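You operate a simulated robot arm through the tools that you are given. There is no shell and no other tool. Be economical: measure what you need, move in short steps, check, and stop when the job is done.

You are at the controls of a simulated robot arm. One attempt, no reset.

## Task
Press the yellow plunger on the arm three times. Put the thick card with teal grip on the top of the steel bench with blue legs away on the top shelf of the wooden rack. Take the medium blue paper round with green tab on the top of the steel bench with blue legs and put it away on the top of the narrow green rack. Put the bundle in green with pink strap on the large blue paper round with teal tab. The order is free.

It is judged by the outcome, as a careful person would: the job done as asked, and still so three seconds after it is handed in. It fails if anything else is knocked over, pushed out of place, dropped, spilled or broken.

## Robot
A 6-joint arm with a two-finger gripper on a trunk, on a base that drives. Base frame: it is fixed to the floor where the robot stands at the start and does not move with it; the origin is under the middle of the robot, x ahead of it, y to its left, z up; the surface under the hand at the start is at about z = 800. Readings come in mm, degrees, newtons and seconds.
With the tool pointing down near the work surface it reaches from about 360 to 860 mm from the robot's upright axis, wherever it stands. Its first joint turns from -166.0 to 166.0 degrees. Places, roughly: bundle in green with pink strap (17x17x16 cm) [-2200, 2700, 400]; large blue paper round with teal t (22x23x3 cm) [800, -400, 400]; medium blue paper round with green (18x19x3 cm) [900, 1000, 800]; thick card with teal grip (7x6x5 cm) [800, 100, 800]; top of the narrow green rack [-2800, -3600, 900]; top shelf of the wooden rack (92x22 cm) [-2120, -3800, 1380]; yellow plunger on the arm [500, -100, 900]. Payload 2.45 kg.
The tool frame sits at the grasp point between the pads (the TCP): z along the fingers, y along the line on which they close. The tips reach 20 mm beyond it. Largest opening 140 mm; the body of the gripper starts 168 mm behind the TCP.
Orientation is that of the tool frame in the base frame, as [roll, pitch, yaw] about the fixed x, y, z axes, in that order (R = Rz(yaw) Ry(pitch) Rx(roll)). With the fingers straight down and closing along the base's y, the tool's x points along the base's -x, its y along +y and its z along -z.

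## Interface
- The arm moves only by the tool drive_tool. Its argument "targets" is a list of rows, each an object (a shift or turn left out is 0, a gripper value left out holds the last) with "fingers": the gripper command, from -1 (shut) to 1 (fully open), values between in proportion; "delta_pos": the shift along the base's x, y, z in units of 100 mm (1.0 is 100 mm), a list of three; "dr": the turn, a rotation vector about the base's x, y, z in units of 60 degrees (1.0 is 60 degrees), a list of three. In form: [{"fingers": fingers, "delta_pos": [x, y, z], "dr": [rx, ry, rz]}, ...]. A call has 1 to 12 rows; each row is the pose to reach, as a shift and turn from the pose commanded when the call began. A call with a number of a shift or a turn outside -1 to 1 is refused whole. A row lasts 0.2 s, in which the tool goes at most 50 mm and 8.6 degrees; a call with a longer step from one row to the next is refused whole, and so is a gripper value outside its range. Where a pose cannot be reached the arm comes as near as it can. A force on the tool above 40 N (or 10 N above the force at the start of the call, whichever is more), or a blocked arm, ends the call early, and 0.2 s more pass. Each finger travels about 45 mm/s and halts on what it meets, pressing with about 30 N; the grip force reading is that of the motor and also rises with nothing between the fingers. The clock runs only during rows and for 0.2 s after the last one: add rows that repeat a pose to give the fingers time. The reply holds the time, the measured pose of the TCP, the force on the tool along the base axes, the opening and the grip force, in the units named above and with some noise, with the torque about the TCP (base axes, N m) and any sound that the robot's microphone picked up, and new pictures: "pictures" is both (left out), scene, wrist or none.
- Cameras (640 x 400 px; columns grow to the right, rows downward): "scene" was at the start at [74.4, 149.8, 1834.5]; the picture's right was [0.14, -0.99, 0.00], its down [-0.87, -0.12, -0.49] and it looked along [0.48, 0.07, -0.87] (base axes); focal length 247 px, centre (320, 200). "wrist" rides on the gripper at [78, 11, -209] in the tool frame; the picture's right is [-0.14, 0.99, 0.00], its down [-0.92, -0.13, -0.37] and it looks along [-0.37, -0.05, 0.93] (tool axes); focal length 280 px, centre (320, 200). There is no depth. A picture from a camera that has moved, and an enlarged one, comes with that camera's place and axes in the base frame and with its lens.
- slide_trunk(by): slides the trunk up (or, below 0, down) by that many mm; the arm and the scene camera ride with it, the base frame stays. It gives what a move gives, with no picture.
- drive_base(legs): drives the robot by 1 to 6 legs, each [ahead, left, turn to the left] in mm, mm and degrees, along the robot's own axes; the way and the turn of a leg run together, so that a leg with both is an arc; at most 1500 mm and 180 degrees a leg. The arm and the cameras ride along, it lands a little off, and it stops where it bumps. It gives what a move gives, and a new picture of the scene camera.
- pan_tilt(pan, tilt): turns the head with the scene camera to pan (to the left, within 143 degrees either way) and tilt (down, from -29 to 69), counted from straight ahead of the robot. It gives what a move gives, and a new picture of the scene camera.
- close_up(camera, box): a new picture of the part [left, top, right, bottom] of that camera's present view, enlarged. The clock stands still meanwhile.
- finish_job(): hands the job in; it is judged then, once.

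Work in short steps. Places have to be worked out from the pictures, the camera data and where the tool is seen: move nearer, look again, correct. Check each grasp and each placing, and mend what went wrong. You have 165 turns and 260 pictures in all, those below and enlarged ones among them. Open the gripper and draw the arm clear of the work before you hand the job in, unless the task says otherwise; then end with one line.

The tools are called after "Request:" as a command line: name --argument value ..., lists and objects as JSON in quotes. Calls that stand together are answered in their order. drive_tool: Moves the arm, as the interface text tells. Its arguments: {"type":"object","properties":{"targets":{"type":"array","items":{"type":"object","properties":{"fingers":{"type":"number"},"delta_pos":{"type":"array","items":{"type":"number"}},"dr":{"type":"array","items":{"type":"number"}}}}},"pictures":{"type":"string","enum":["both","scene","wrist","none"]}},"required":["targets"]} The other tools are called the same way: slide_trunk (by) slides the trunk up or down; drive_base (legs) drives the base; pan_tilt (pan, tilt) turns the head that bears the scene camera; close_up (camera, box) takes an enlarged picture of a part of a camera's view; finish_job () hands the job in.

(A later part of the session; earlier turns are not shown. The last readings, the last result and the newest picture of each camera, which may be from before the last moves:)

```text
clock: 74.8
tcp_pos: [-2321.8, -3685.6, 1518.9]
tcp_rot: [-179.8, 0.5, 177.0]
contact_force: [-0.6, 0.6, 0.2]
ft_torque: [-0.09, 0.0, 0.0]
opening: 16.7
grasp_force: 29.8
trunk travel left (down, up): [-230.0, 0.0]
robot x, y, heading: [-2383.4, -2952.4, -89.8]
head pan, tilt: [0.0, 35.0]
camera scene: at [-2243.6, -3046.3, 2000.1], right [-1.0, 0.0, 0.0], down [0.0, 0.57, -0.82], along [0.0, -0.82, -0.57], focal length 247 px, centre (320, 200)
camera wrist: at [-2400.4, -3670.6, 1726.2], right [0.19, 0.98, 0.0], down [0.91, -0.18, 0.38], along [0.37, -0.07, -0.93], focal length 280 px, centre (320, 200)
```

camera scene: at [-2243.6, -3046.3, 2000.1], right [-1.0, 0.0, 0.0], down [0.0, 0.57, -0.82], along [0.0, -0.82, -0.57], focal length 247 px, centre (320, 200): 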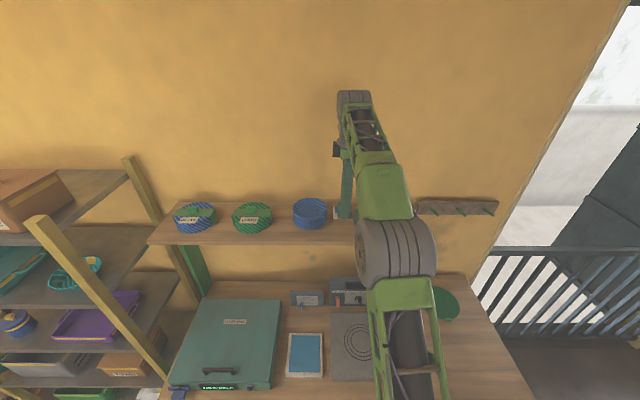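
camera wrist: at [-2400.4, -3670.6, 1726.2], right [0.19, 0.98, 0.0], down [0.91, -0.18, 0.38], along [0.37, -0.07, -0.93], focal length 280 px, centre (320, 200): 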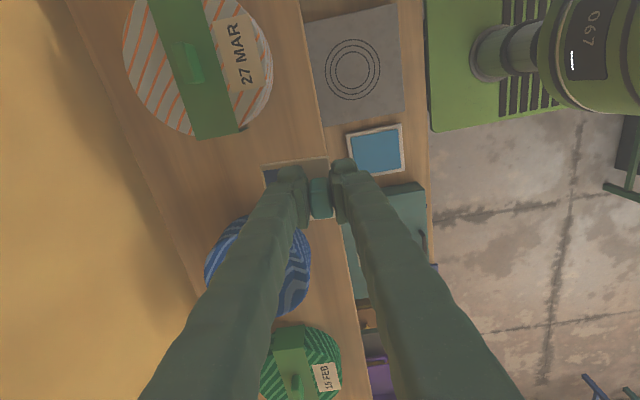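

Gap is ~96 mm, centre x≈-2329; shelf front at y≈-3677. Set grip y≈-3712 and descend to just above the shelf.

Request:
drive_tool --targets '[{"delta_pos": [-0.05, -0.27, 0]}, {"delta_pos": [-0.05, -0.27, -0.3]}, {"delta_pos": [-0.05, -0.27, -0.6]}, {"delta_pos": [-0.05, -0.27, -0.8]}, {"delta_pos": [-0.05, -0.27, -0.88]}, {"delta_pos": [-0.05, -0.27, -0.88]}]' --pictures "both"

```text
clock: 76.2
tcp_pos: [-2324.9, -3715.7, 1429.1]
tcp_rot: [-180.0, 0.4, 176.9]
contact_force: [0.3, 0.1, -0.3]
ft_torque: [0.01, 0.05, 0.02]
opening: 16.4
grasp_force: 29.6
out of reach, approached as far as the arm can: row 1
trunk travel left (down, up): [-230.0, 0.0]
robot x, y, heading: [-2383.9, -2950.9, -90.0]
head pan, tilt: [0.0, 35.0]
camera scene: at [-2243.6, -3048.9, 1999.9], right [-1.0, 0.0, 0.0], down [0.0, 0.57, -0.82], along [0.0, -0.82, -0.57], focal length 247 px, centre (320, 200)
camera wrist: at [-2404.5, -3700.7, 1635.5], right [0.19, 0.98, 0.0], down [0.91, -0.18, 0.38], along [0.37, -0.07, -0.93], focal length 280 px, centre (320, 200)
```

scene: 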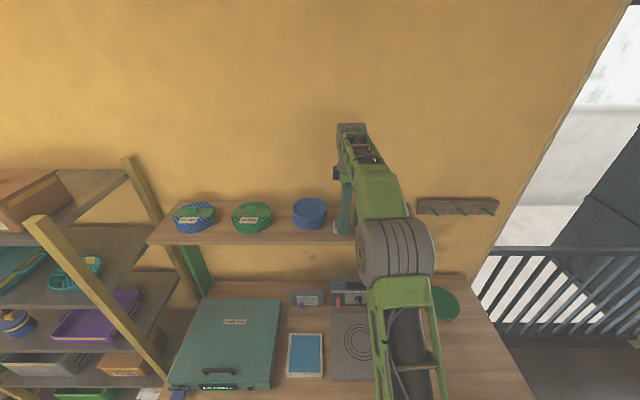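
wrist: 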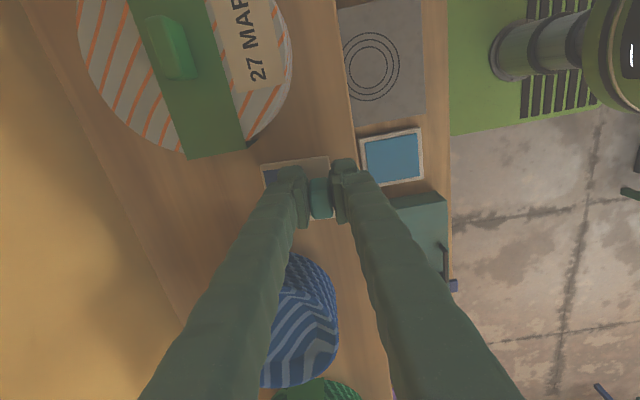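

Clear of both tins and inside the front edge. Lower in small steps to contact.

Request:
drive_tool --targets '[{"delta_pos": [0, 0, -0.04]}, {"delta_pos": [0, 0, -0.08]}, {"delta_pos": [0, 0, -0.11]}, {"delta_pos": [0, 0, -0.13]}, {"delta_pos": [0, 0, -0.13]}]' --pictures "none"

```text
clock: 77.4
tcp_pos: [-2326.3, -3716.1, 1415.7]
tcp_rot: [-179.9, 0.4, 176.9]
contact_force: [0.3, 0.3, -0.2]
ft_torque: [-0.03, 0.03, 0.0]
opening: 16.4
grasp_force: 30.0
trunk travel left (down, up): [-230.0, 0.0]
robot x, y, heading: [-2384.6, -2951.9, -89.9]
head pan, tilt: [0.0, 35.0]
```

No contact yet; a few millimetres more.

Request:
drive_tool --targets '[{"delta_pos": [0, 0, -0.03]}, {"delta_pos": [0, 0, -0.05]}, {"delta_pos": [0, 0, -0.05]}]' --pictures "none"

Request:
close_up --camera "scene" --box '[280, 180, 400, 260]'

```text
clock: 78.2
tcp_pos: [-2325.0, -3714.7, 1412.9]
tcp_rot: [-179.7, 0.5, 176.8]
contact_force: [1.1, -4.6, 25.4]
ft_torque: [-0.06, -0.11, -0.01]
opening: 16.5
grasp_force: 30.2
trunk travel left (down, up): [-230.0, 0.0]
robot x, y, heading: [-2380.2, -2954.3, -90.0]
head pan, tilt: [0.0, 35.0]
```

```text
5.00 times, centred on (340, 220) of scene
camera zoom: at [-2243.6, -3047.5, 2000.1], right [-1.0, 0.0, 0.0], down [0.0, 0.57, -0.82], along [0.0, -0.82, -0.57], focal length 1236 px, centre (220, 100)
```

zoom: 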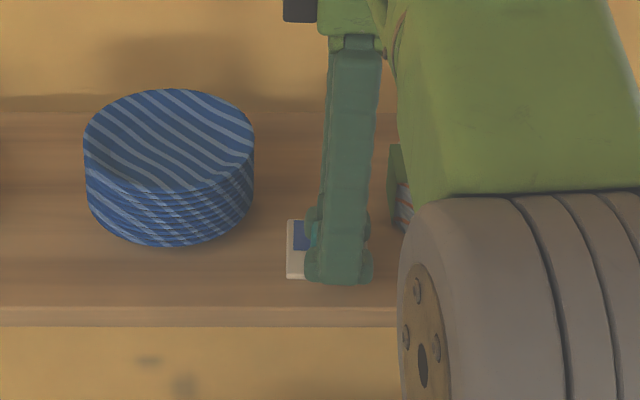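

Contact made (25 N). Relax, open modestly and lift straight up.

Request:
drive_tool --targets '[{"delta_pos": [0, 0, 0.03]}, {"delta_pos": [0, 0, 0.03], "fingers": -0.35}, {"delta_pos": [0, 0, 0.03]}, {"delta_pos": [0, 0, 0.03]}, {"delta_pos": [0, 0, 0.2]}, {"delta_pos": [0, 0, 0.5]}, {"delta_pos": [0, 0, 1.0]}]' --pictures "wrist"

```text
clock: 79.8
tcp_pos: [-2327.5, -3713.0, 1506.9]
tcp_rot: [179.8, 0.3, 176.9]
contact_force: [-1.0, 0.3, -0.6]
ft_torque: [0.04, -0.01, 0.02]
opening: 45.6
grasp_force: 0.1
out of reach, approached as far as the arm can: row 7
trunk travel left (down, up): [-230.0, 0.0]
robot x, y, heading: [-2382.5, -2953.5, -89.6]
head pan, tilt: [0.0, 35.0]
camera wrist: at [-2405.8, -3698.3, 1714.7], right [0.19, 0.98, 0.0], down [0.91, -0.18, 0.37], along [0.37, -0.07, -0.93], focal length 280 px, centre (320, 200)
```

wrist: 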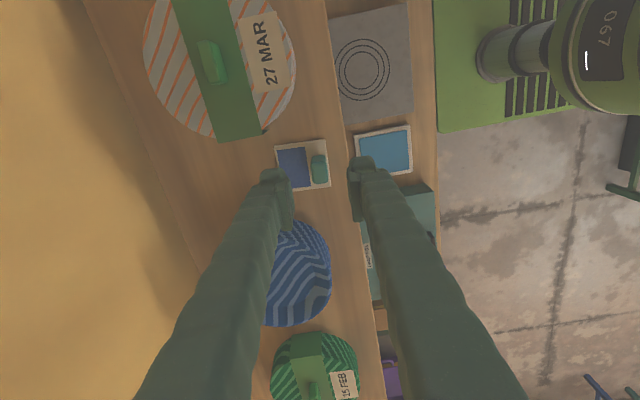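

Card is on the shelf, flat. Retract the arm and survey the green rack top from here.

Request:
drive_tool --targets '[{"delta_pos": [0, 0.4, 0]}, {"delta_pos": [0, 0.7, 0]}, {"delta_pos": [0, 1.0, 0]}]' --pictures "none"

Request:
pan_tilt --pan -35 --tilt 50

```text
clock: 80.6
tcp_pos: [-2326.5, -3607.6, 1510.3]
tcp_rot: [-179.7, 0.4, 177.0]
contact_force: [0.0, 1.0, 0.3]
ft_torque: [-0.12, -0.03, 0.01]
opening: 45.6
grasp_force: 0.1
trunk travel left (down, up): [-230.0, 0.0]
robot x, y, heading: [-2384.9, -2952.1, -89.8]
head pan, tilt: [0.0, 35.0]
```

```text
clock: 81.7
tcp_pos: [-2325.8, -3612.0, 1508.7]
tcp_rot: [-179.9, 0.4, 176.9]
contact_force: [-0.3, -0.2, 0.2]
ft_torque: [0.02, 0.0, -0.01]
opening: 45.5
grasp_force: 0.0
trunk travel left (down, up): [-230.0, 0.0]
robot x, y, heading: [-2380.1, -2952.4, -89.7]
head pan, tilt: [-35.0, 50.0]
camera scene: at [-2287.7, -3025.0, 1978.1], right [-0.82, 0.57, 0.0], down [0.44, 0.63, -0.64], along [-0.37, -0.53, -0.77], focal length 247 px, centre (320, 200)
```

scene: 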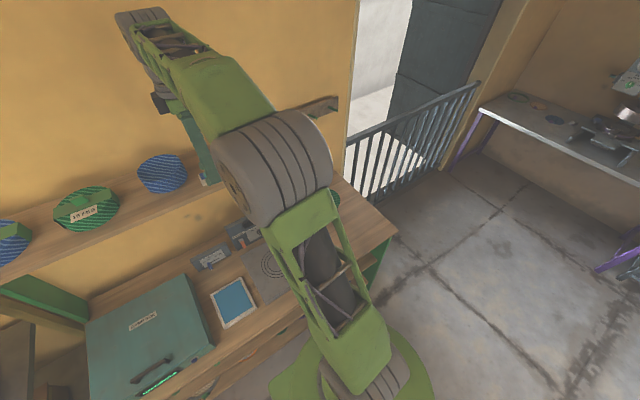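

Back up and look again.

Request:
drive_base --legs '[[-420, 0, 0]]'

Request:
pan_tilt --pan -55 --tilt 40

```text
clock: 84.2
tcp_pos: [-2329.0, -3196.4, 1508.8]
tcp_rot: [-179.9, 0.4, 176.6]
contact_force: [-0.1, 0.3, 0.0]
ft_torque: [-0.05, 0.0, 0.0]
opening: 45.3
grasp_force: 0.0
trunk travel left (down, up): [-230.0, 0.0]
robot x, y, heading: [-2381.5, -2536.9, -89.9]
head pan, tilt: [-35.0, 50.0]
camera scene: at [-2288.4, -2608.9, 1978.2], right [-0.82, 0.58, 0.0], down [0.44, 0.63, -0.64], along [-0.37, -0.53, -0.77], focal length 247 px, centre (320, 200)
```

scene: 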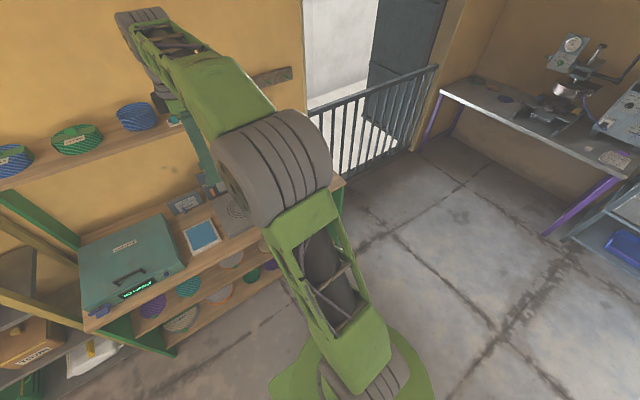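

```text
clock: 85.0
tcp_pos: [-2329.8, -3198.4, 1509.7]
tcp_rot: [-179.9, 0.3, 176.5]
contact_force: [-0.7, 0.4, 0.3]
ft_torque: [-0.02, 0.02, -0.01]
opening: 45.5
grasp_force: 0.1
trunk travel left (down, up): [-230.0, 0.0]
robot x, y, heading: [-2382.2, -2536.0, -90.2]
head pan, tilt: [-55.0, 40.0]
camera scene: at [-2313.8, -2595.6, 1992.3], right [-0.57, 0.82, 0.0], down [0.53, 0.37, -0.77], along [-0.63, -0.44, -0.64], focal length 247 px, centre (320, 200)
```

scene: 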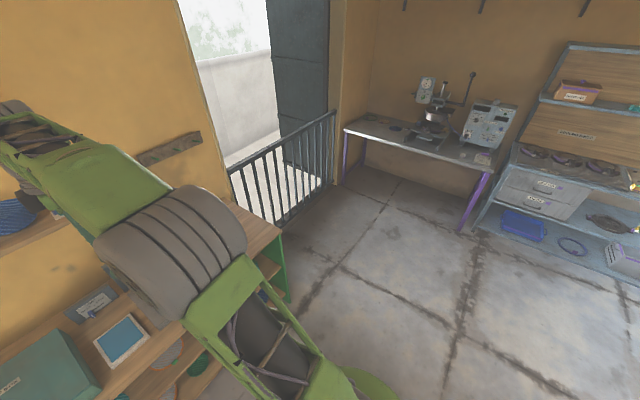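

Now go fetch the paper round. Return along the same corridor.

Request:
drive_base --legs '[[0, 1500, 0], [0, 710, 0]]'

```text
clock: 104.3
tcp_pos: [-155.0, -3195.1, 1509.4]
tcp_rot: [-179.9, 0.5, 177.1]
contact_force: [0.0, -0.4, 0.1]
ft_torque: [0.02, 0.03, 0.05]
opening: 45.7
grasp_force: 0.1
trunk travel left (down, up): [-230.0, 0.0]
robot x, y, heading: [-215.8, -2532.4, -89.9]
head pan, tilt: [-55.0, 40.0]
camera scene: at [-143.4, -2593.9, 1992.3], right [-0.58, 0.82, 0.0], down [0.53, 0.37, -0.77], along [-0.63, -0.44, -0.64], focal length 247 px, centre (320, 200)
```

scene: 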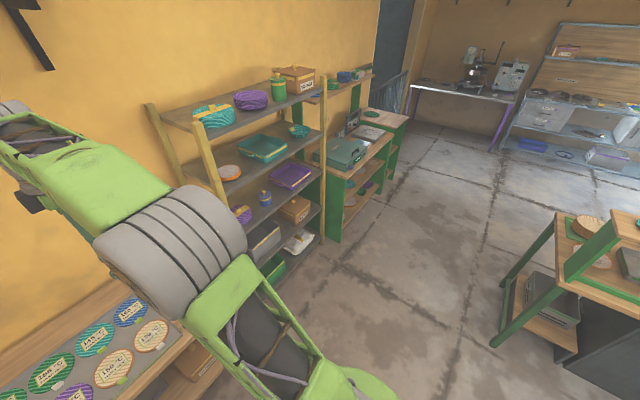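

Reverse up the corridor to y≈0, then turn to face the bench.

Request:
drive_base --legs '[[-1400, 45, 0], [-1130, 0, 0], [0, 0, 90]]'

Request:
pan_tilt --pan 60 --tilt 40

```text
clock: 120.3
tcp_pos: [493.8, 11.0, 1509.3]
tcp_rot: [-179.9, 0.4, -94.9]
contact_force: [-0.6, 0.2, 0.4]
ft_torque: [-0.01, 0.01, 0.0]
opening: 45.6
grasp_force: 0.1
trunk travel left (down, up): [-230.0, 0.0]
robot x, y, heading: [-169.6, -26.6, -1.5]
head pan, tilt: [-55.0, 40.0]
camera scene: at [-108.5, 41.8, 1992.3], right [-0.83, -0.55, 0.0], down [-0.35, 0.54, -0.77], along [0.42, -0.64, -0.64], focal length 247 px, centre (320, 200)
```

scene: 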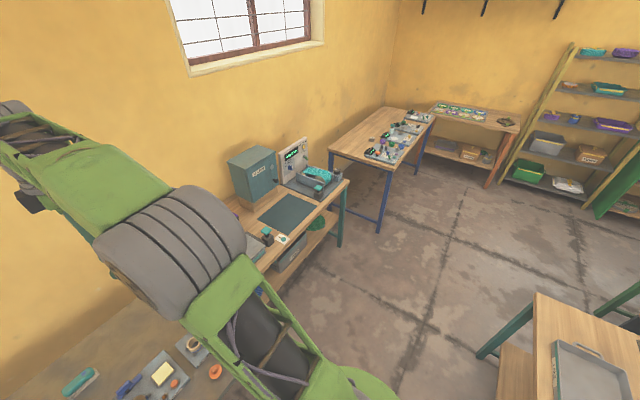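

```text
clock: 122.2
tcp_pos: [492.9, 9.3, 1508.4]
tcp_rot: [-180.0, 0.3, -94.8]
contact_force: [0.7, 0.7, -0.8]
ft_torque: [0.01, 0.04, 0.0]
opening: 45.6
grasp_force: 0.1
trunk travel left (down, up): [-230.0, 0.0]
robot x, y, heading: [-170.8, -24.0, -1.6]
head pan, tilt: [60.0, 40.0]
camera scene: at [-110.9, 184.9, 1992.3], right [0.85, -0.52, 0.0], down [-0.34, -0.55, -0.77], along [0.4, 0.65, -0.64], focal length 247 px, centre (320, 200)
```

scene: 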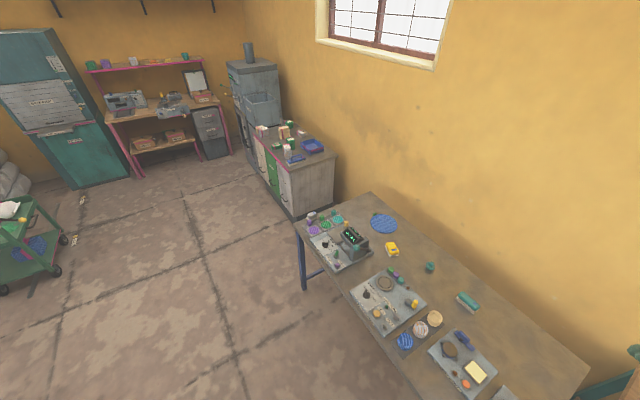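

Drive left to y≈980, then forward; look down over the round.

Request:
drive_base --legs '[[0, 1000, 1.6], [150, 0, 0]]'

Request:
pan_tilt --pan 10 --tilt 50

```text
clock: 132.3
tcp_pos: [647.4, 1038.6, 1507.4]
tcp_rot: [180.0, 0.4, -92.7]
contact_force: [0.2, -0.1, 0.9]
ft_torque: [-0.02, 0.05, -0.02]
opening: 45.7
grasp_force: 0.0
trunk travel left (down, up): [-230.0, 0.0]
robot x, y, heading: [-13.6, 974.7, 0.7]
head pan, tilt: [60.0, 40.0]
camera scene: at [38.9, 1191.4, 1992.2], right [0.87, -0.49, 0.0], down [-0.32, -0.56, -0.77], along [0.38, 0.67, -0.64], focal length 247 px, centre (320, 200)
```

scene: 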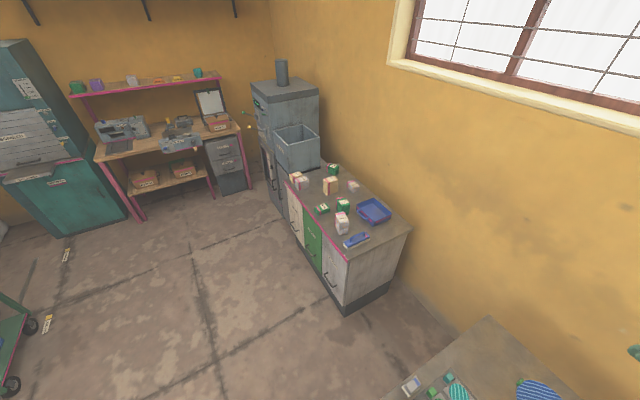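

```text
clock: 133.5
tcp_pos: [646.6, 1039.2, 1508.3]
tcp_rot: [-179.9, 0.4, -92.6]
contact_force: [-0.2, -0.4, 0.6]
ft_torque: [0.0, 0.02, -0.01]
opening: 45.4
grasp_force: 0.1
trunk travel left (down, up): [-230.0, 0.0]
robot x, y, heading: [-14.3, 978.0, 0.6]
head pan, tilt: [10.0, 50.0]
camera scene: at [70.7, 1131.6, 1978.1], right [0.19, -0.98, 0.0], down [-0.75, -0.14, -0.64], along [0.63, 0.12, -0.77], focal length 247 px, centre (320, 200)
```

scene: 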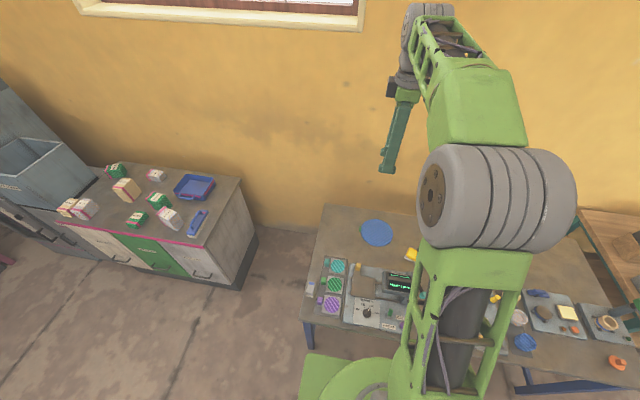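

Zoom on the round and its tab.

Request:
close_up --camera "scene" --box '[340, 205, 430, 260]'

Request:
slide_trunk --by -130

```text
7.11 times, centred on (385, 232) of scene
camera zoom: at [70.7, 1131.6, 1978.1], right [0.19, -0.98, 0.0], down [-0.75, -0.14, -0.64], along [0.63, 0.12, -0.77], focal length 1758 px, centre (-142, -31)
```

zoom: 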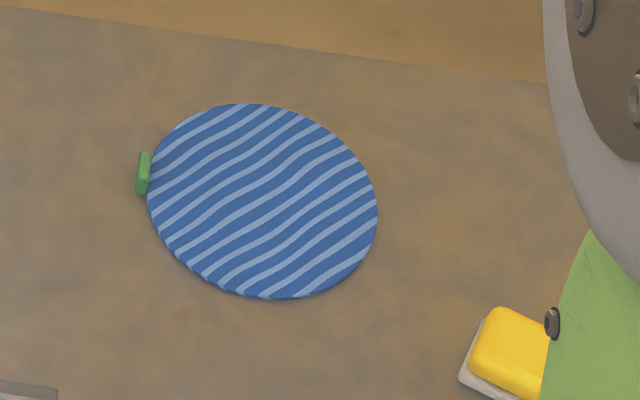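

```text
clock: 135.1
tcp_pos: [646.6, 1039.0, 1379.2]
tcp_rot: [-179.9, 0.3, -92.7]
contact_force: [1.0, -0.6, 0.1]
ft_torque: [0.0, -0.03, -0.02]
opening: 45.7
grasp_force: 0.0
trunk travel left (down, up): [-100.0, 130.0]
robot x, y, heading: [-11.7, 975.2, 0.6]
head pan, tilt: [10.0, 50.0]
```

Tab is thin, on the +y side at about (864,1056). Move up 70 mm, turn the hand so fingers close along y, and descend.

Request:
drive_base --legs '[[70, 0, 0]]'

Request:
drive_tool --targets '[{"dr": [0, 0, -0.14]}, {"dr": [0, 0, -0.28]}, {"dr": [0, 0, -0.42]}, {"dr": [0, 0, -0.56]}, {"dr": [0, 0, -0.7]}, {"dr": [0, 0, -0.84]}, {"dr": [0, 0, -0.98]}]' --pictures "none"

Request:
drive_tool --targets '[{"dr": [0, 0, -0.14]}, {"dr": [0, 0, -0.28]}, {"dr": [0, 0, -0.42], "delta_pos": [0, 0, -0.4]}, {"dr": [0, 0, -0.47], "delta_pos": [0, 0, -0.8]}, {"dr": [0, 0, -0.47], "delta_pos": [0, 0, -1.0]}]' --pictures "none"

Request:
drive_tool --targets '[{"delta_pos": [0, 0, -0.4]}, {"delta_pos": [0, 0, -0.8]}, {"delta_pos": [0, 0, -1.0]}]' --pictures "wrist"

```text
clock: 136.1
tcp_pos: [716.2, 1039.4, 1377.5]
tcp_rot: [179.9, 0.5, -92.8]
contact_force: [0.4, 0.4, 0.0]
ft_torque: [0.01, 0.1, -0.01]
opening: 45.4
grasp_force: 0.0
trunk travel left (down, up): [-100.0, 130.0]
robot x, y, heading: [57.6, 979.0, 0.6]
head pan, tilt: [10.0, 50.0]
camera scene: at [142.5, 1132.1, 1848.0], right [0.18, -0.98, 0.0], down [-0.75, -0.14, -0.64], along [0.63, 0.12, -0.77], focal length 247 px, centre (320, 200)
```

scene: 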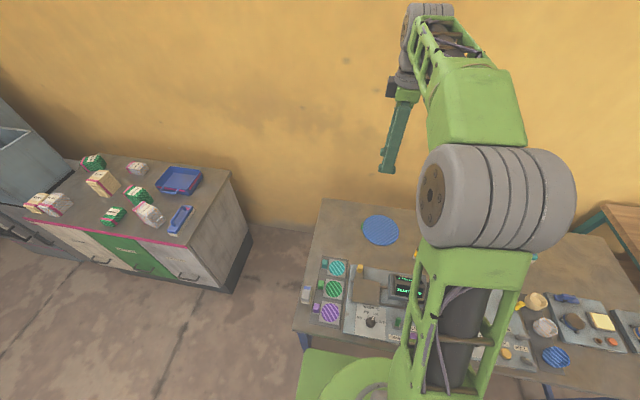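

```text
clock: 137.7
tcp_pos: [716.6, 1038.0, 1378.2]
tcp_rot: [-179.9, 0.4, -151.7]
contact_force: [-0.2, 0.3, -0.4]
ft_torque: [-0.01, 0.0, -0.01]
opening: 45.5
grasp_force: 0.0
trunk travel left (down, up): [-100.0, 130.0]
robot x, y, heading: [56.1, 974.0, 0.4]
head pan, tilt: [10.0, 50.0]
```

```text
clock: 138.9
tcp_pos: [717.5, 1037.1, 1277.1]
tcp_rot: [180.0, 0.5, -179.8]
contact_force: [-0.6, -0.8, 0.3]
ft_torque: [0.0, -0.02, 0.02]
opening: 45.6
grasp_force: 0.1
trunk travel left (down, up): [-100.0, 130.0]
robot x, y, heading: [54.2, 979.7, 0.9]
head pan, tilt: [10.0, 50.0]
```

```text
clock: 139.7
tcp_pos: [716.3, 1038.3, 1177.6]
tcp_rot: [-179.9, 0.5, -179.7]
contact_force: [-0.1, 0.6, -0.8]
ft_torque: [0.0, -0.01, 0.01]
opening: 45.3
grasp_force: 0.1
trunk travel left (down, up): [-100.0, 130.0]
robot x, y, heading: [55.4, 975.6, 1.0]
head pan, tilt: [10.0, 50.0]
camera wrist: at [636.8, 1049.1, 1384.1], right [0.13, 0.99, 0.0], down [0.92, -0.12, 0.38], along [0.37, -0.05, -0.93], focal length 280 px, centre (320, 200)
```

wrist: 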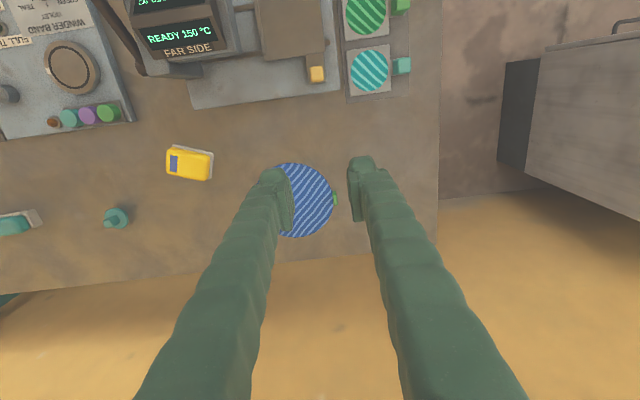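

Tab confirmed at about (865,1053). Approach to z≈975.

Request:
drive_tool --targets '[{"delta_pos": [0.3, 0.03, -0.3]}, {"delta_pos": [0.55, 0.06, -0.6]}, {"delta_pos": [0.75, 0.08, -0.95]}]' --pictures "none"

Request:
drive_tool --targets '[{"delta_pos": [0.3, 0.03, -0.3]}, {"delta_pos": [0.55, 0.06, -0.6]}, {"delta_pos": [0.72, 0.07, -0.95]}, {"delta_pos": [0.72, 0.07, -1.0]}]' --pictures "wrist"

Request:
close_up --camera "wrist" --box '[250, 120, 390, 240]'

```text
clock: 140.5
tcp_pos: [793.5, 1046.4, 1083.9]
tcp_rot: [180.0, 0.3, -179.7]
contact_force: [-0.6, 0.2, 0.0]
ft_torque: [0.02, 0.02, 0.01]
opening: 45.5
grasp_force: 0.0
trunk travel left (down, up): [-100.0, 130.0]
robot x, y, heading: [53.7, 974.1, 0.4]
head pan, tilt: [10.0, 50.0]
```

```text
clock: 141.5
tcp_pos: [863.1, 1053.5, 981.7]
tcp_rot: [180.0, 0.3, -179.6]
contact_force: [0.5, 0.9, -0.6]
ft_torque: [-0.01, 0.01, 0.02]
opening: 45.5
grasp_force: 0.1
trunk travel left (down, up): [-100.0, 130.0]
robot x, y, heading: [57.3, 982.5, 0.6]
head pan, tilt: [10.0, 50.0]
camera wrist: at [783.5, 1064.0, 1189.1], right [0.13, 0.99, 0.0], down [0.92, -0.12, 0.38], along [0.37, -0.05, -0.93], focal length 280 px, centre (320, 200)
```

wrist: 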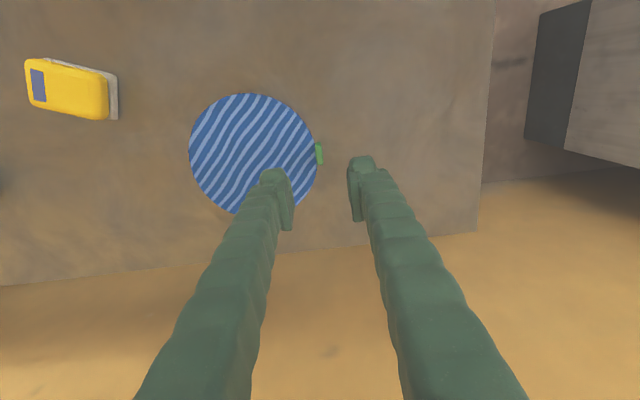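

```text
3.33 times, centred on (320, 180) of wrist
camera zoom: at [783.5, 1064.0, 1189.1], right [0.13, 0.99, 0.0], down [0.92, -0.12, 0.38], along [0.37, -0.05, -0.93], focal length 935 px, centre (320, 267)
```

zoom: 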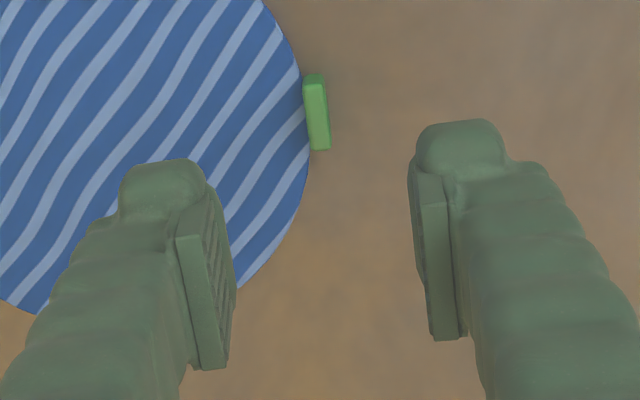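

Tab at (864,1051). Descend; stop with tips just above the bench surface.

Request:
drive_tool --targets '[{"delta_pos": [0.01, -0.025, -0.4]}, {"delta_pos": [0.01, -0.025, -0.8]}, {"delta_pos": [0.01, -0.025, -1.0]}]' --pictures "none"

Request:
drive_tool --targets '[{"delta_pos": [0, 0, -0.3]}, {"delta_pos": [0, 0, -0.45]}, {"delta_pos": [0, 0, -0.54]}, {"delta_pos": [0, 0, -0.54]}]' --pictures "wrist"

Request:
close_up --camera "wrist" --box '[240, 110, 400, 240]'

```text
clock: 142.3
tcp_pos: [864.3, 1052.9, 882.2]
tcp_rot: [-180.0, 0.5, -179.7]
contact_force: [-0.3, 0.0, -0.5]
ft_torque: [0.01, 0.03, 0.01]
opening: 45.7
grasp_force: 0.1
trunk travel left (down, up): [-100.0, 130.0]
robot x, y, heading: [61.2, 976.2, 0.5]
head pan, tilt: [10.0, 50.0]
```

```text
clock: 143.3
tcp_pos: [863.9, 1051.6, 829.6]
tcp_rot: [-179.9, 0.3, -179.7]
contact_force: [-0.2, 0.5, -0.1]
ft_torque: [0.03, 0.0, 0.01]
opening: 45.4
grasp_force: 0.0
trunk travel left (down, up): [-100.0, 130.0]
robot x, y, heading: [58.1, 976.3, 0.5]
head pan, tilt: [10.0, 50.0]
camera wrist: at [784.2, 1062.1, 1036.4], right [0.13, 0.99, 0.0], down [0.92, -0.12, 0.38], along [0.37, -0.05, -0.93], focal length 280 px, centre (320, 200)
```

wrist: 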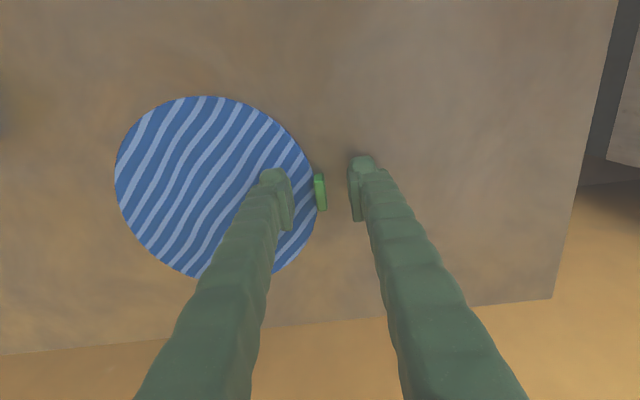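

```text
3.08 times, centred on (320, 175) of wrist
camera zoom: at [784.2, 1062.1, 1036.4], right [0.13, 0.99, 0.0], down [0.92, -0.12, 0.38], along [0.37, -0.05, -0.93], focal length 863 px, centre (320, 277)
```

zoom: 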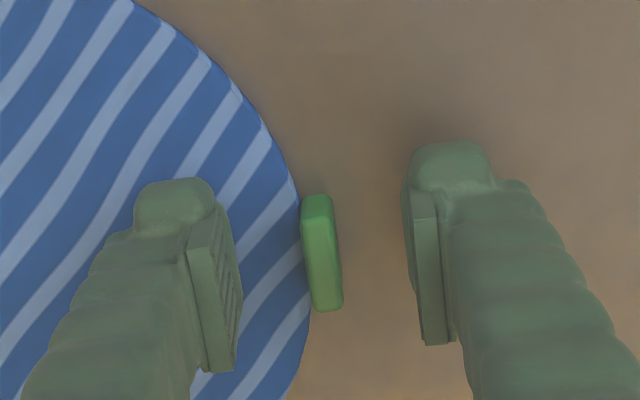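

Centered. Close.

Request:
drive_tool --targets '[{"delta_pos": [0.01, 0, -0.03]}, {"delta_pos": [0.01, 0, -0.03], "fingers": -1}, {"delta_pos": [0.01, 0, -0.03]}, {"delta_pos": [0.01, 0, -0.03]}, {"delta_pos": [0.01, 0, -0.03]}, {"delta_pos": [0.01, 0, -0.03]}]' --pictures "none"

Request:
drive_tool --targets '[{"delta_pos": [0, 0, 0.1]}, {"delta_pos": [0, 0, 0.25]}, {"delta_pos": [0, 0, 0.5]}, {"delta_pos": [0, 0, 0.8]}, {"delta_pos": [0, 0, 1.0]}]' --pictures "both"

```text
clock: 144.7
tcp_pos: [866.5, 1051.4, 826.5]
tcp_rot: [180.0, 0.4, -179.7]
contact_force: [0.7, 0.3, 0.5]
ft_torque: [-0.01, 0.01, 0.0]
opening: 6.8
grasp_force: 30.4
trunk travel left (down, up): [-100.0, 130.0]
robot x, y, heading: [60.0, 978.2, 0.5]
head pan, tilt: [10.0, 50.0]
```

```text
clock: 145.9
tcp_pos: [864.8, 1050.1, 927.0]
tcp_rot: [180.0, 0.4, -179.7]
contact_force: [-0.2, -0.3, -0.4]
ft_torque: [0.01, -0.02, -0.01]
opening: 7.1
grasp_force: 30.2
trunk travel left (down, up): [-100.0, 130.0]
robot x, y, heading: [58.2, 976.7, 0.6]
head pan, tilt: [10.0, 50.0]
camera scene: at [140.5, 1132.1, 1848.1], right [0.18, -0.98, 0.0], down [-0.75, -0.14, -0.64], along [0.63, 0.12, -0.77], focal length 247 px, centre (320, 200)
camera wrist: at [784.9, 1060.8, 1134.5], right [0.13, 0.99, 0.0], down [0.92, -0.12, 0.38], along [0.37, -0.05, -0.93], focal length 280 px, centre (320, 200)
```

scene: 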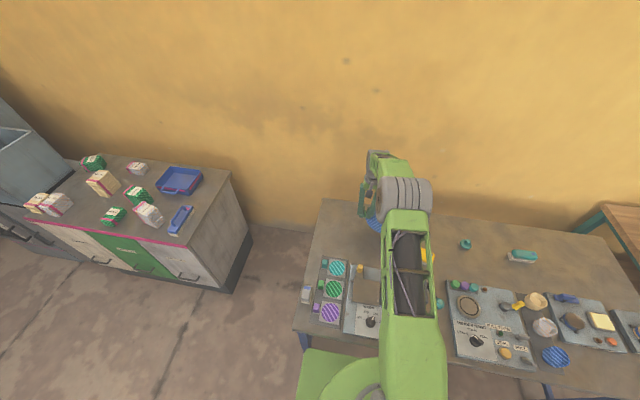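
wrist: 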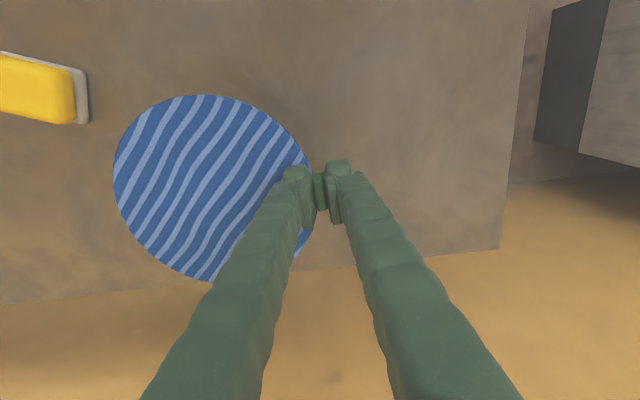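

Held. Raise and retract.

Request:
drive_tool --targets '[{"delta_pos": [-0.1, 0, 0.4]}, {"delta_pos": [-0.4, 0, 0.7]}, {"delta_pos": [-0.7, 0, 1.0]}, {"delta_pos": [-1.0, 0, 1.0]}]' --pictures "none"

Request:
drive_tool --targets '[{"delta_pos": [-0.3, 0, 0.3]}, {"delta_pos": [-0.6, 0, 0.6]}, {"delta_pos": [-0.8, 0, 0.8]}, {"delta_pos": [-1.0, 0, 1.0]}]' --pictures "none"

Request:
drive_tool --targets '[{"delta_pos": [-0.3, -0.1, 0.3]}, {"delta_pos": [-0.6, -0.3, 0.5]}, {"delta_pos": [-0.6, -0.6, 0.5]}]' --pictures "wrist"

```text
clock: 146.9
tcp_pos: [765.9, 1049.2, 1029.3]
tcp_rot: [-180.0, 0.5, -179.6]
contact_force: [-0.8, 0.3, -0.3]
ft_torque: [0.06, -0.05, -0.02]
opening: 7.1
grasp_force: 30.2
trunk travel left (down, up): [-100.0, 130.0]
robot x, y, heading: [55.7, 977.6, 0.5]
head pan, tilt: [10.0, 50.0]
```

```text
clock: 147.9
tcp_pos: [666.3, 1051.5, 1126.8]
tcp_rot: [-180.0, 0.4, -179.6]
contact_force: [-1.7, 0.1, -0.8]
ft_torque: [0.02, -0.06, 0.0]
opening: 7.2
grasp_force: 30.2
trunk travel left (down, up): [-100.0, 130.0]
robot x, y, heading: [56.4, 977.4, 0.6]
head pan, tilt: [10.0, 50.0]
```

```text
clock: 148.7
tcp_pos: [606.8, 989.8, 1177.0]
tcp_rot: [179.9, 0.4, -179.6]
contact_force: [0.3, -0.5, -0.6]
ft_torque: [0.04, 0.04, 0.0]
opening: 7.2
grasp_force: 30.0
trunk travel left (down, up): [-100.0, 130.0]
robot x, y, heading: [57.1, 975.2, 0.4]
head pan, tilt: [10.0, 50.0]
camera wrist: at [526.3, 1000.7, 1384.2], right [0.13, 0.99, 0.0], down [0.92, -0.12, 0.37], along [0.37, -0.05, -0.93], focal length 280 px, centre (320, 200)
```

wrist: 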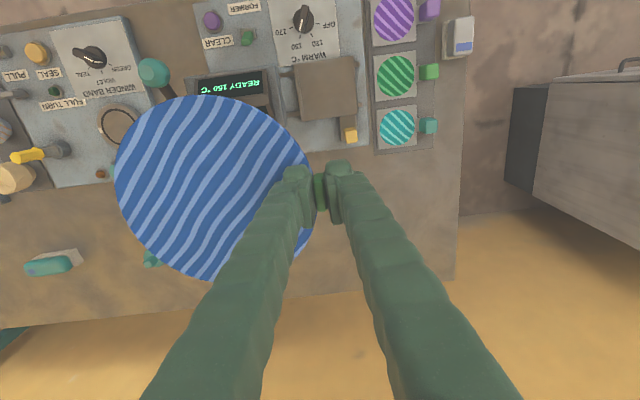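

Drive back, strafe right and turn to face -y.

Request:
drive_base --legs '[[-220, 0, 0], [0, -980, 0], [0, 0, -90.5]]'

Request:
pan_tilt --pan -10 --tilt 30

```text
clock: 162.8
tcp_pos: [-164.5, -560.8, 1178.2]
tcp_rot: [180.0, 0.4, 88.7]
contact_force: [-0.1, 0.5, -0.4]
ft_torque: [0.0, -0.01, 0.01]
opening: 6.9
grasp_force: 30.1
trunk travel left (down, up): [-100.0, 130.0]
robot x, y, heading: [-160.4, -11.2, -91.1]
head pan, tilt: [10.0, 50.0]
camera scene: at [-10.8, -100.4, 1848.1], right [-0.99, -0.16, 0.0], down [-0.12, 0.76, -0.64], along [0.1, -0.64, -0.77], focal length 247 px, centre (320, 200)
```

scene: 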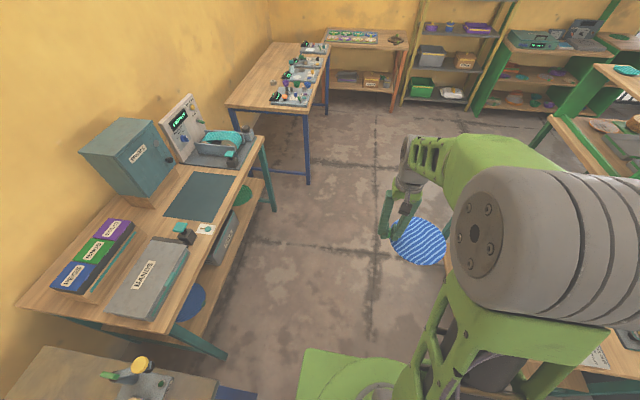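

```text
clock: 163.6
tcp_pos: [-163.8, -560.2, 1177.9]
tcp_rot: [-179.9, 0.4, 88.7]
contact_force: [0.4, -0.5, -0.1]
ft_torque: [0.03, -0.01, -0.01]
opening: 7.1
grasp_force: 30.0
trunk travel left (down, up): [-100.0, 130.0]
robot x, y, heading: [-161.0, -13.1, -91.1]
head pan, tilt: [-10.0, 30.0]
camera scene: at [-39.9, -113.1, 1877.6], right [-0.98, 0.19, 0.0], down [0.1, 0.49, -0.87], along [-0.17, -0.85, -0.5], focal length 247 px, centre (320, 200)
```

scene: 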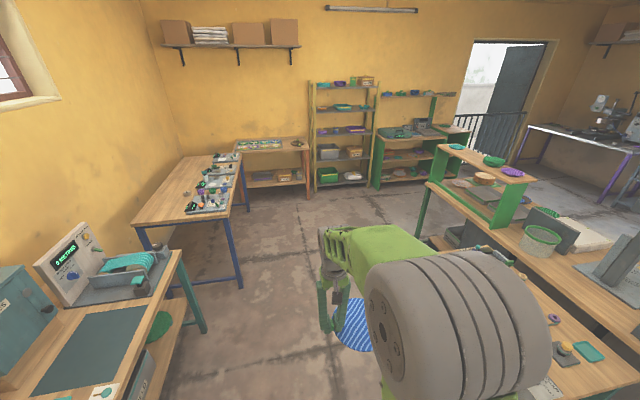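

Drive to in front of the narrow green rack.

Request:
drive_base --legs '[[0, 0, 1.1], [1500, 0, 0], [1000, 0, 0], [0, -1500, 0], [0, -1000, 0]]'

Request:
pan_tilt --pan 15 --tilt 45

```text
clock: 197.5
tcp_pos: [-2621.0, -3001.7, 1177.9]
tcp_rot: [180.0, 0.4, 87.5]
contact_force: [0.6, -0.4, 0.4]
ft_torque: [0.01, 0.02, 0.0]
opening: 6.8
grasp_force: 30.0
trunk travel left (down, up): [-100.0, 130.0]
robot x, y, heading: [-2608.7, -2448.9, -92.1]
head pan, tilt: [-10.0, 30.0]
camera scene: at [-2487.1, -2556.2, 1877.7], right [-0.98, 0.21, 0.0], down [0.11, 0.49, -0.87], along [-0.19, -0.85, -0.5], focal length 247 px, centre (320, 200)
```

scene: 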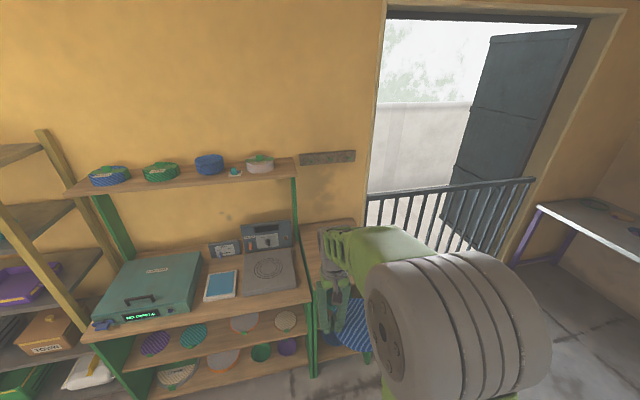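

```text
clock: 198.3
tcp_pos: [-2620.8, -3001.5, 1178.0]
tcp_rot: [179.9, 0.4, 87.3]
contact_force: [-0.2, -0.1, 0.1]
ft_torque: [0.0, 0.0, -0.01]
opening: 7.0
grasp_force: 29.9
trunk travel left (down, up): [-100.0, 130.0]
robot x, y, heading: [-2607.8, -2451.4, -92.7]
head pan, tilt: [15.0, 45.0]
camera scene: at [-2449.9, -2547.2, 1855.1], right [-0.98, -0.22, 0.0], down [-0.15, 0.69, -0.71], along [0.15, -0.69, -0.71], focal length 247 px, centre (320, 200)
```

scene: 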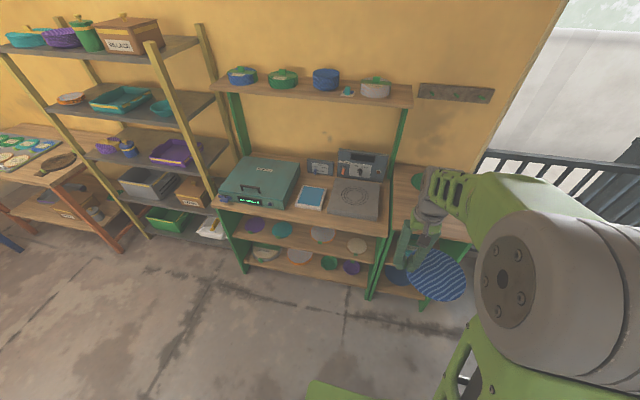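

Shift right to line up with the rack, straighten, and come nearer for a wrist view.

Request:
drive_base --legs '[[0, -200, 2.5], [250, 0, 0]]'

Request:
drive_tool --targets '[{"delta_pos": [0, -0.1, 0.1]}]' --pictures "wrist"

```text
clock: 202.2
tcp_pos: [-2798.7, -3251.6, 1177.5]
tcp_rot: [-180.0, 0.5, 89.5]
contact_force: [0.4, -0.1, -0.4]
ft_torque: [0.07, -0.02, 0.0]
opening: 7.3
grasp_force: 30.2
trunk travel left (down, up): [-100.0, 130.0]
robot x, y, heading: [-2806.5, -2702.6, -90.1]
head pan, tilt: [15.0, 45.0]
camera scene: at [-2645.6, -2792.0, 1854.9], right [-0.97, -0.26, 0.0], down [-0.18, 0.68, -0.71], along [0.18, -0.68, -0.71], focal length 247 px, centre (320, 200)
```

scene: 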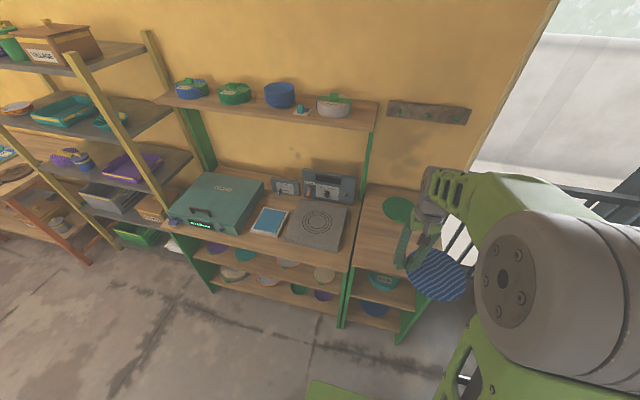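

```text
clock: 202.6
tcp_pos: [-2799.7, -3262.8, 1187.2]
tcp_rot: [-180.0, 0.4, 89.7]
contact_force: [0.1, -0.1, 0.2]
ft_torque: [0.05, -0.02, -0.01]
opening: 7.2
grasp_force: 29.9
trunk travel left (down, up): [-100.0, 130.0]
robot x, y, heading: [-2805.0, -2705.6, -90.2]
head pan, tilt: [15.0, 45.0]
camera wrist: at [-2787.2, -3182.5, 1394.5], right [0.99, -0.14, 0.0], down [-0.13, -0.92, 0.37], along [-0.05, -0.37, -0.93], focal length 280 px, centre (320, 200)
```

wrist: 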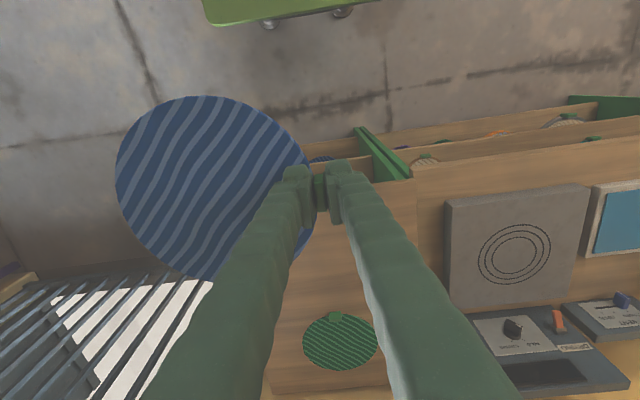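

Rack top's free front area spans roughly x -2930…-2634, y -3345…-3650; a green round sits at (-2818,-3746). I'll place our round's centre near (-2785,-3490).

Request:
drive_tool --targets '[{"delta_pos": [0.2, -0.4, 0]}, {"delta_pos": [0.4, -0.8, 0]}, {"delta_pos": [0.6, -1.0, 0]}]' --pictures "none"

Request:
drive_tool --targets '[{"delta_pos": [0.2, -0.4, 0]}, {"delta_pos": [0.4, -0.8, 0]}, {"delta_pos": [0.53, -1.0, 0]}, {"delta_pos": [0.53, -1.0, -0.3]}, {"delta_pos": [0.53, -1.0, -0.7]}]' --pictures "both"

```text
clock: 203.4
tcp_pos: [-2739.7, -3358.3, 1186.8]
tcp_rot: [-179.8, 0.4, 89.5]
contact_force: [0.0, -0.8, -0.2]
ft_torque: [0.03, -0.02, -0.01]
opening: 7.1
grasp_force: 30.2
trunk travel left (down, up): [-100.0, 130.0]
robot x, y, heading: [-2807.8, -2701.1, -90.2]
head pan, tilt: [15.0, 45.0]
```

```text
clock: 204.6
tcp_pos: [-2685.2, -3463.0, 1113.8]
tcp_rot: [180.0, 0.4, 89.6]
contact_force: [1.2, -0.3, 0.1]
ft_torque: [-0.01, -0.01, -0.04]
opening: 7.0
grasp_force: 30.0
trunk travel left (down, up): [-100.0, 130.0]
robot x, y, heading: [-2811.3, -2702.7, -90.2]
head pan, tilt: [15.0, 45.0]
camera scene: at [-2645.5, -2791.5, 1854.9], right [-0.97, -0.26, 0.0], down [-0.18, 0.68, -0.71], along [0.18, -0.68, -0.71], focal length 247 px, centre (320, 200)
camera wrist: at [-2674.4, -3383.8, 1320.8], right [0.99, -0.15, 0.0], down [-0.13, -0.92, 0.38], along [-0.05, -0.37, -0.93], focal length 280 px, centre (320, 200)
```

scene: 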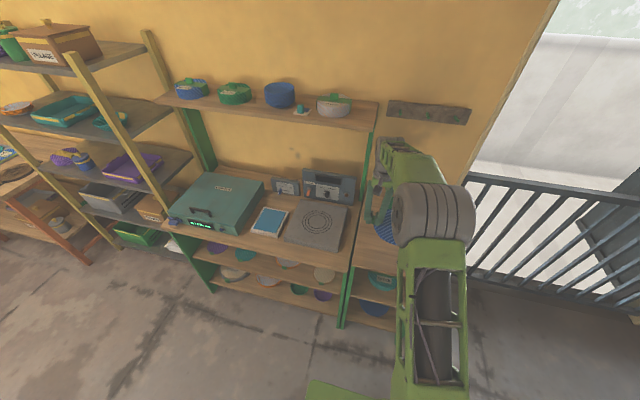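
wrist: 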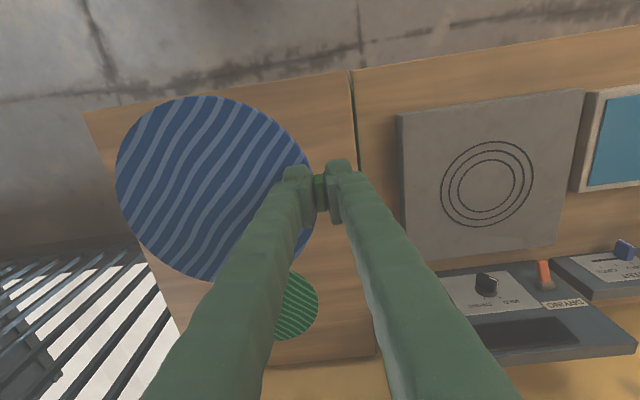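

Rack top: x -3012…-2627, front y≈-3368. Target TCP (-2725,-3500) so the centre is (-2820,-3500).

Request:
drive_tool --targets '[{"delta_pos": [-0.2, -0.2, -0.1]}, {"delta_pos": [-0.4, -0.37, -0.3]}, {"delta_pos": [-0.4, -0.37, -0.6]}, {"delta_pos": [-0.4, -0.37, -1.0]}]' --pictures "none"

Request:
drive_tool --targets '[{"delta_pos": [0, 0, -0.3]}, {"delta_pos": [0, 0, -0.6]}, {"delta_pos": [0, 0, -0.7]}, {"delta_pos": [0, 0, -0.75]}, {"delta_pos": [0, 0, -0.75]}]' --pictures "both"

```text
clock: 205.6
tcp_pos: [-2723.9, -3498.2, 1015.3]
tcp_rot: [-180.0, 0.5, 89.6]
contact_force: [-0.9, -0.4, 0.0]
ft_torque: [0.02, -0.01, 0.01]
opening: 6.9
grasp_force: 30.0
trunk travel left (down, up): [-100.0, 130.0]
robot x, y, heading: [-2804.9, -2700.5, -90.0]
head pan, tilt: [15.0, 45.0]
```

```text
clock: 206.8
tcp_pos: [-2726.8, -3498.7, 943.4]
tcp_rot: [-180.0, 0.5, 89.5]
contact_force: [-0.7, -0.5, -0.9]
ft_torque: [0.01, -0.02, -0.01]
opening: 7.3
grasp_force: 30.0
trunk travel left (down, up): [-100.0, 130.0]
robot x, y, heading: [-2808.7, -2704.5, -90.2]
head pan, tilt: [15.0, 45.0]
camera scene: at [-2645.5, -2790.7, 1855.1], right [-0.97, -0.26, 0.0], down [-0.18, 0.68, -0.71], along [0.18, -0.68, -0.71], focal length 247 px, centre (320, 200)
camera wrist: at [-2713.7, -3418.6, 1149.3], right [0.99, -0.15, 0.0], down [-0.13, -0.92, 0.38], along [-0.05, -0.37, -0.93], focal length 280 px, centre (320, 200)
```

scene: 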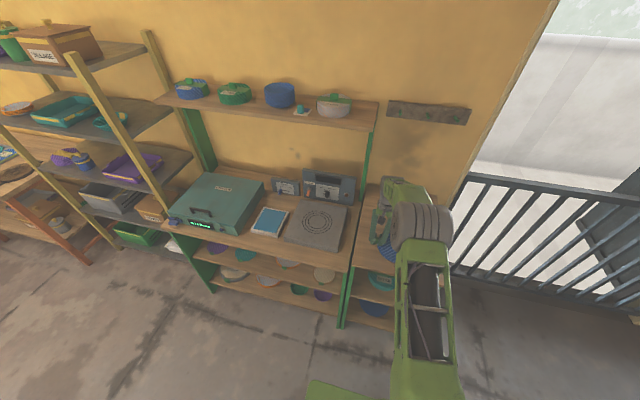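
wrist: 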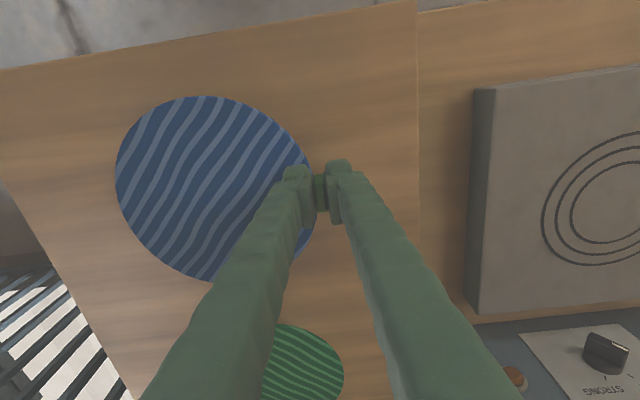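

Well placed over free wood. Lower gently to contact.

Request:
drive_tool --targets '[{"delta_pos": [0, 0, -0.05]}, {"delta_pos": [0, 0, -0.1]}, {"delta_pos": [0, 0, -0.13]}, {"delta_pos": [0, 0, -0.16]}, {"delta_pos": [0, 0, -0.16]}]' --pictures "none"

```text
clock: 208.0
tcp_pos: [-2725.8, -3497.7, 926.5]
tcp_rot: [180.0, 0.5, 89.7]
contact_force: [0.2, 0.2, -0.1]
ft_torque: [0.01, 0.0, -0.03]
opening: 7.0
grasp_force: 30.2
trunk travel left (down, up): [-100.0, 130.0]
robot x, y, heading: [-2805.8, -2702.0, -90.0]
head pan, tilt: [15.0, 45.0]
```

Request:
drive_tool --targets '[{"delta_pos": [0, 0, -0.02]}, {"delta_pos": [0, 0, -0.04]}, {"delta_pos": [0, 0, -0.06]}, {"delta_pos": [0, 0, -0.06]}]' --pictures "none"

```text
clock: 209.0
tcp_pos: [-2726.3, -3498.3, 924.6]
tcp_rot: [-180.0, 0.9, 89.6]
contact_force: [-0.2, 1.5, 38.8]
ft_torque: [0.13, 0.14, -0.03]
opening: 7.0
grasp_force: 29.7
trunk travel left (down, up): [-100.0, 130.0]
robot x, y, heading: [-2806.9, -2700.6, -90.1]
head pan, tilt: [15.0, 45.0]
```

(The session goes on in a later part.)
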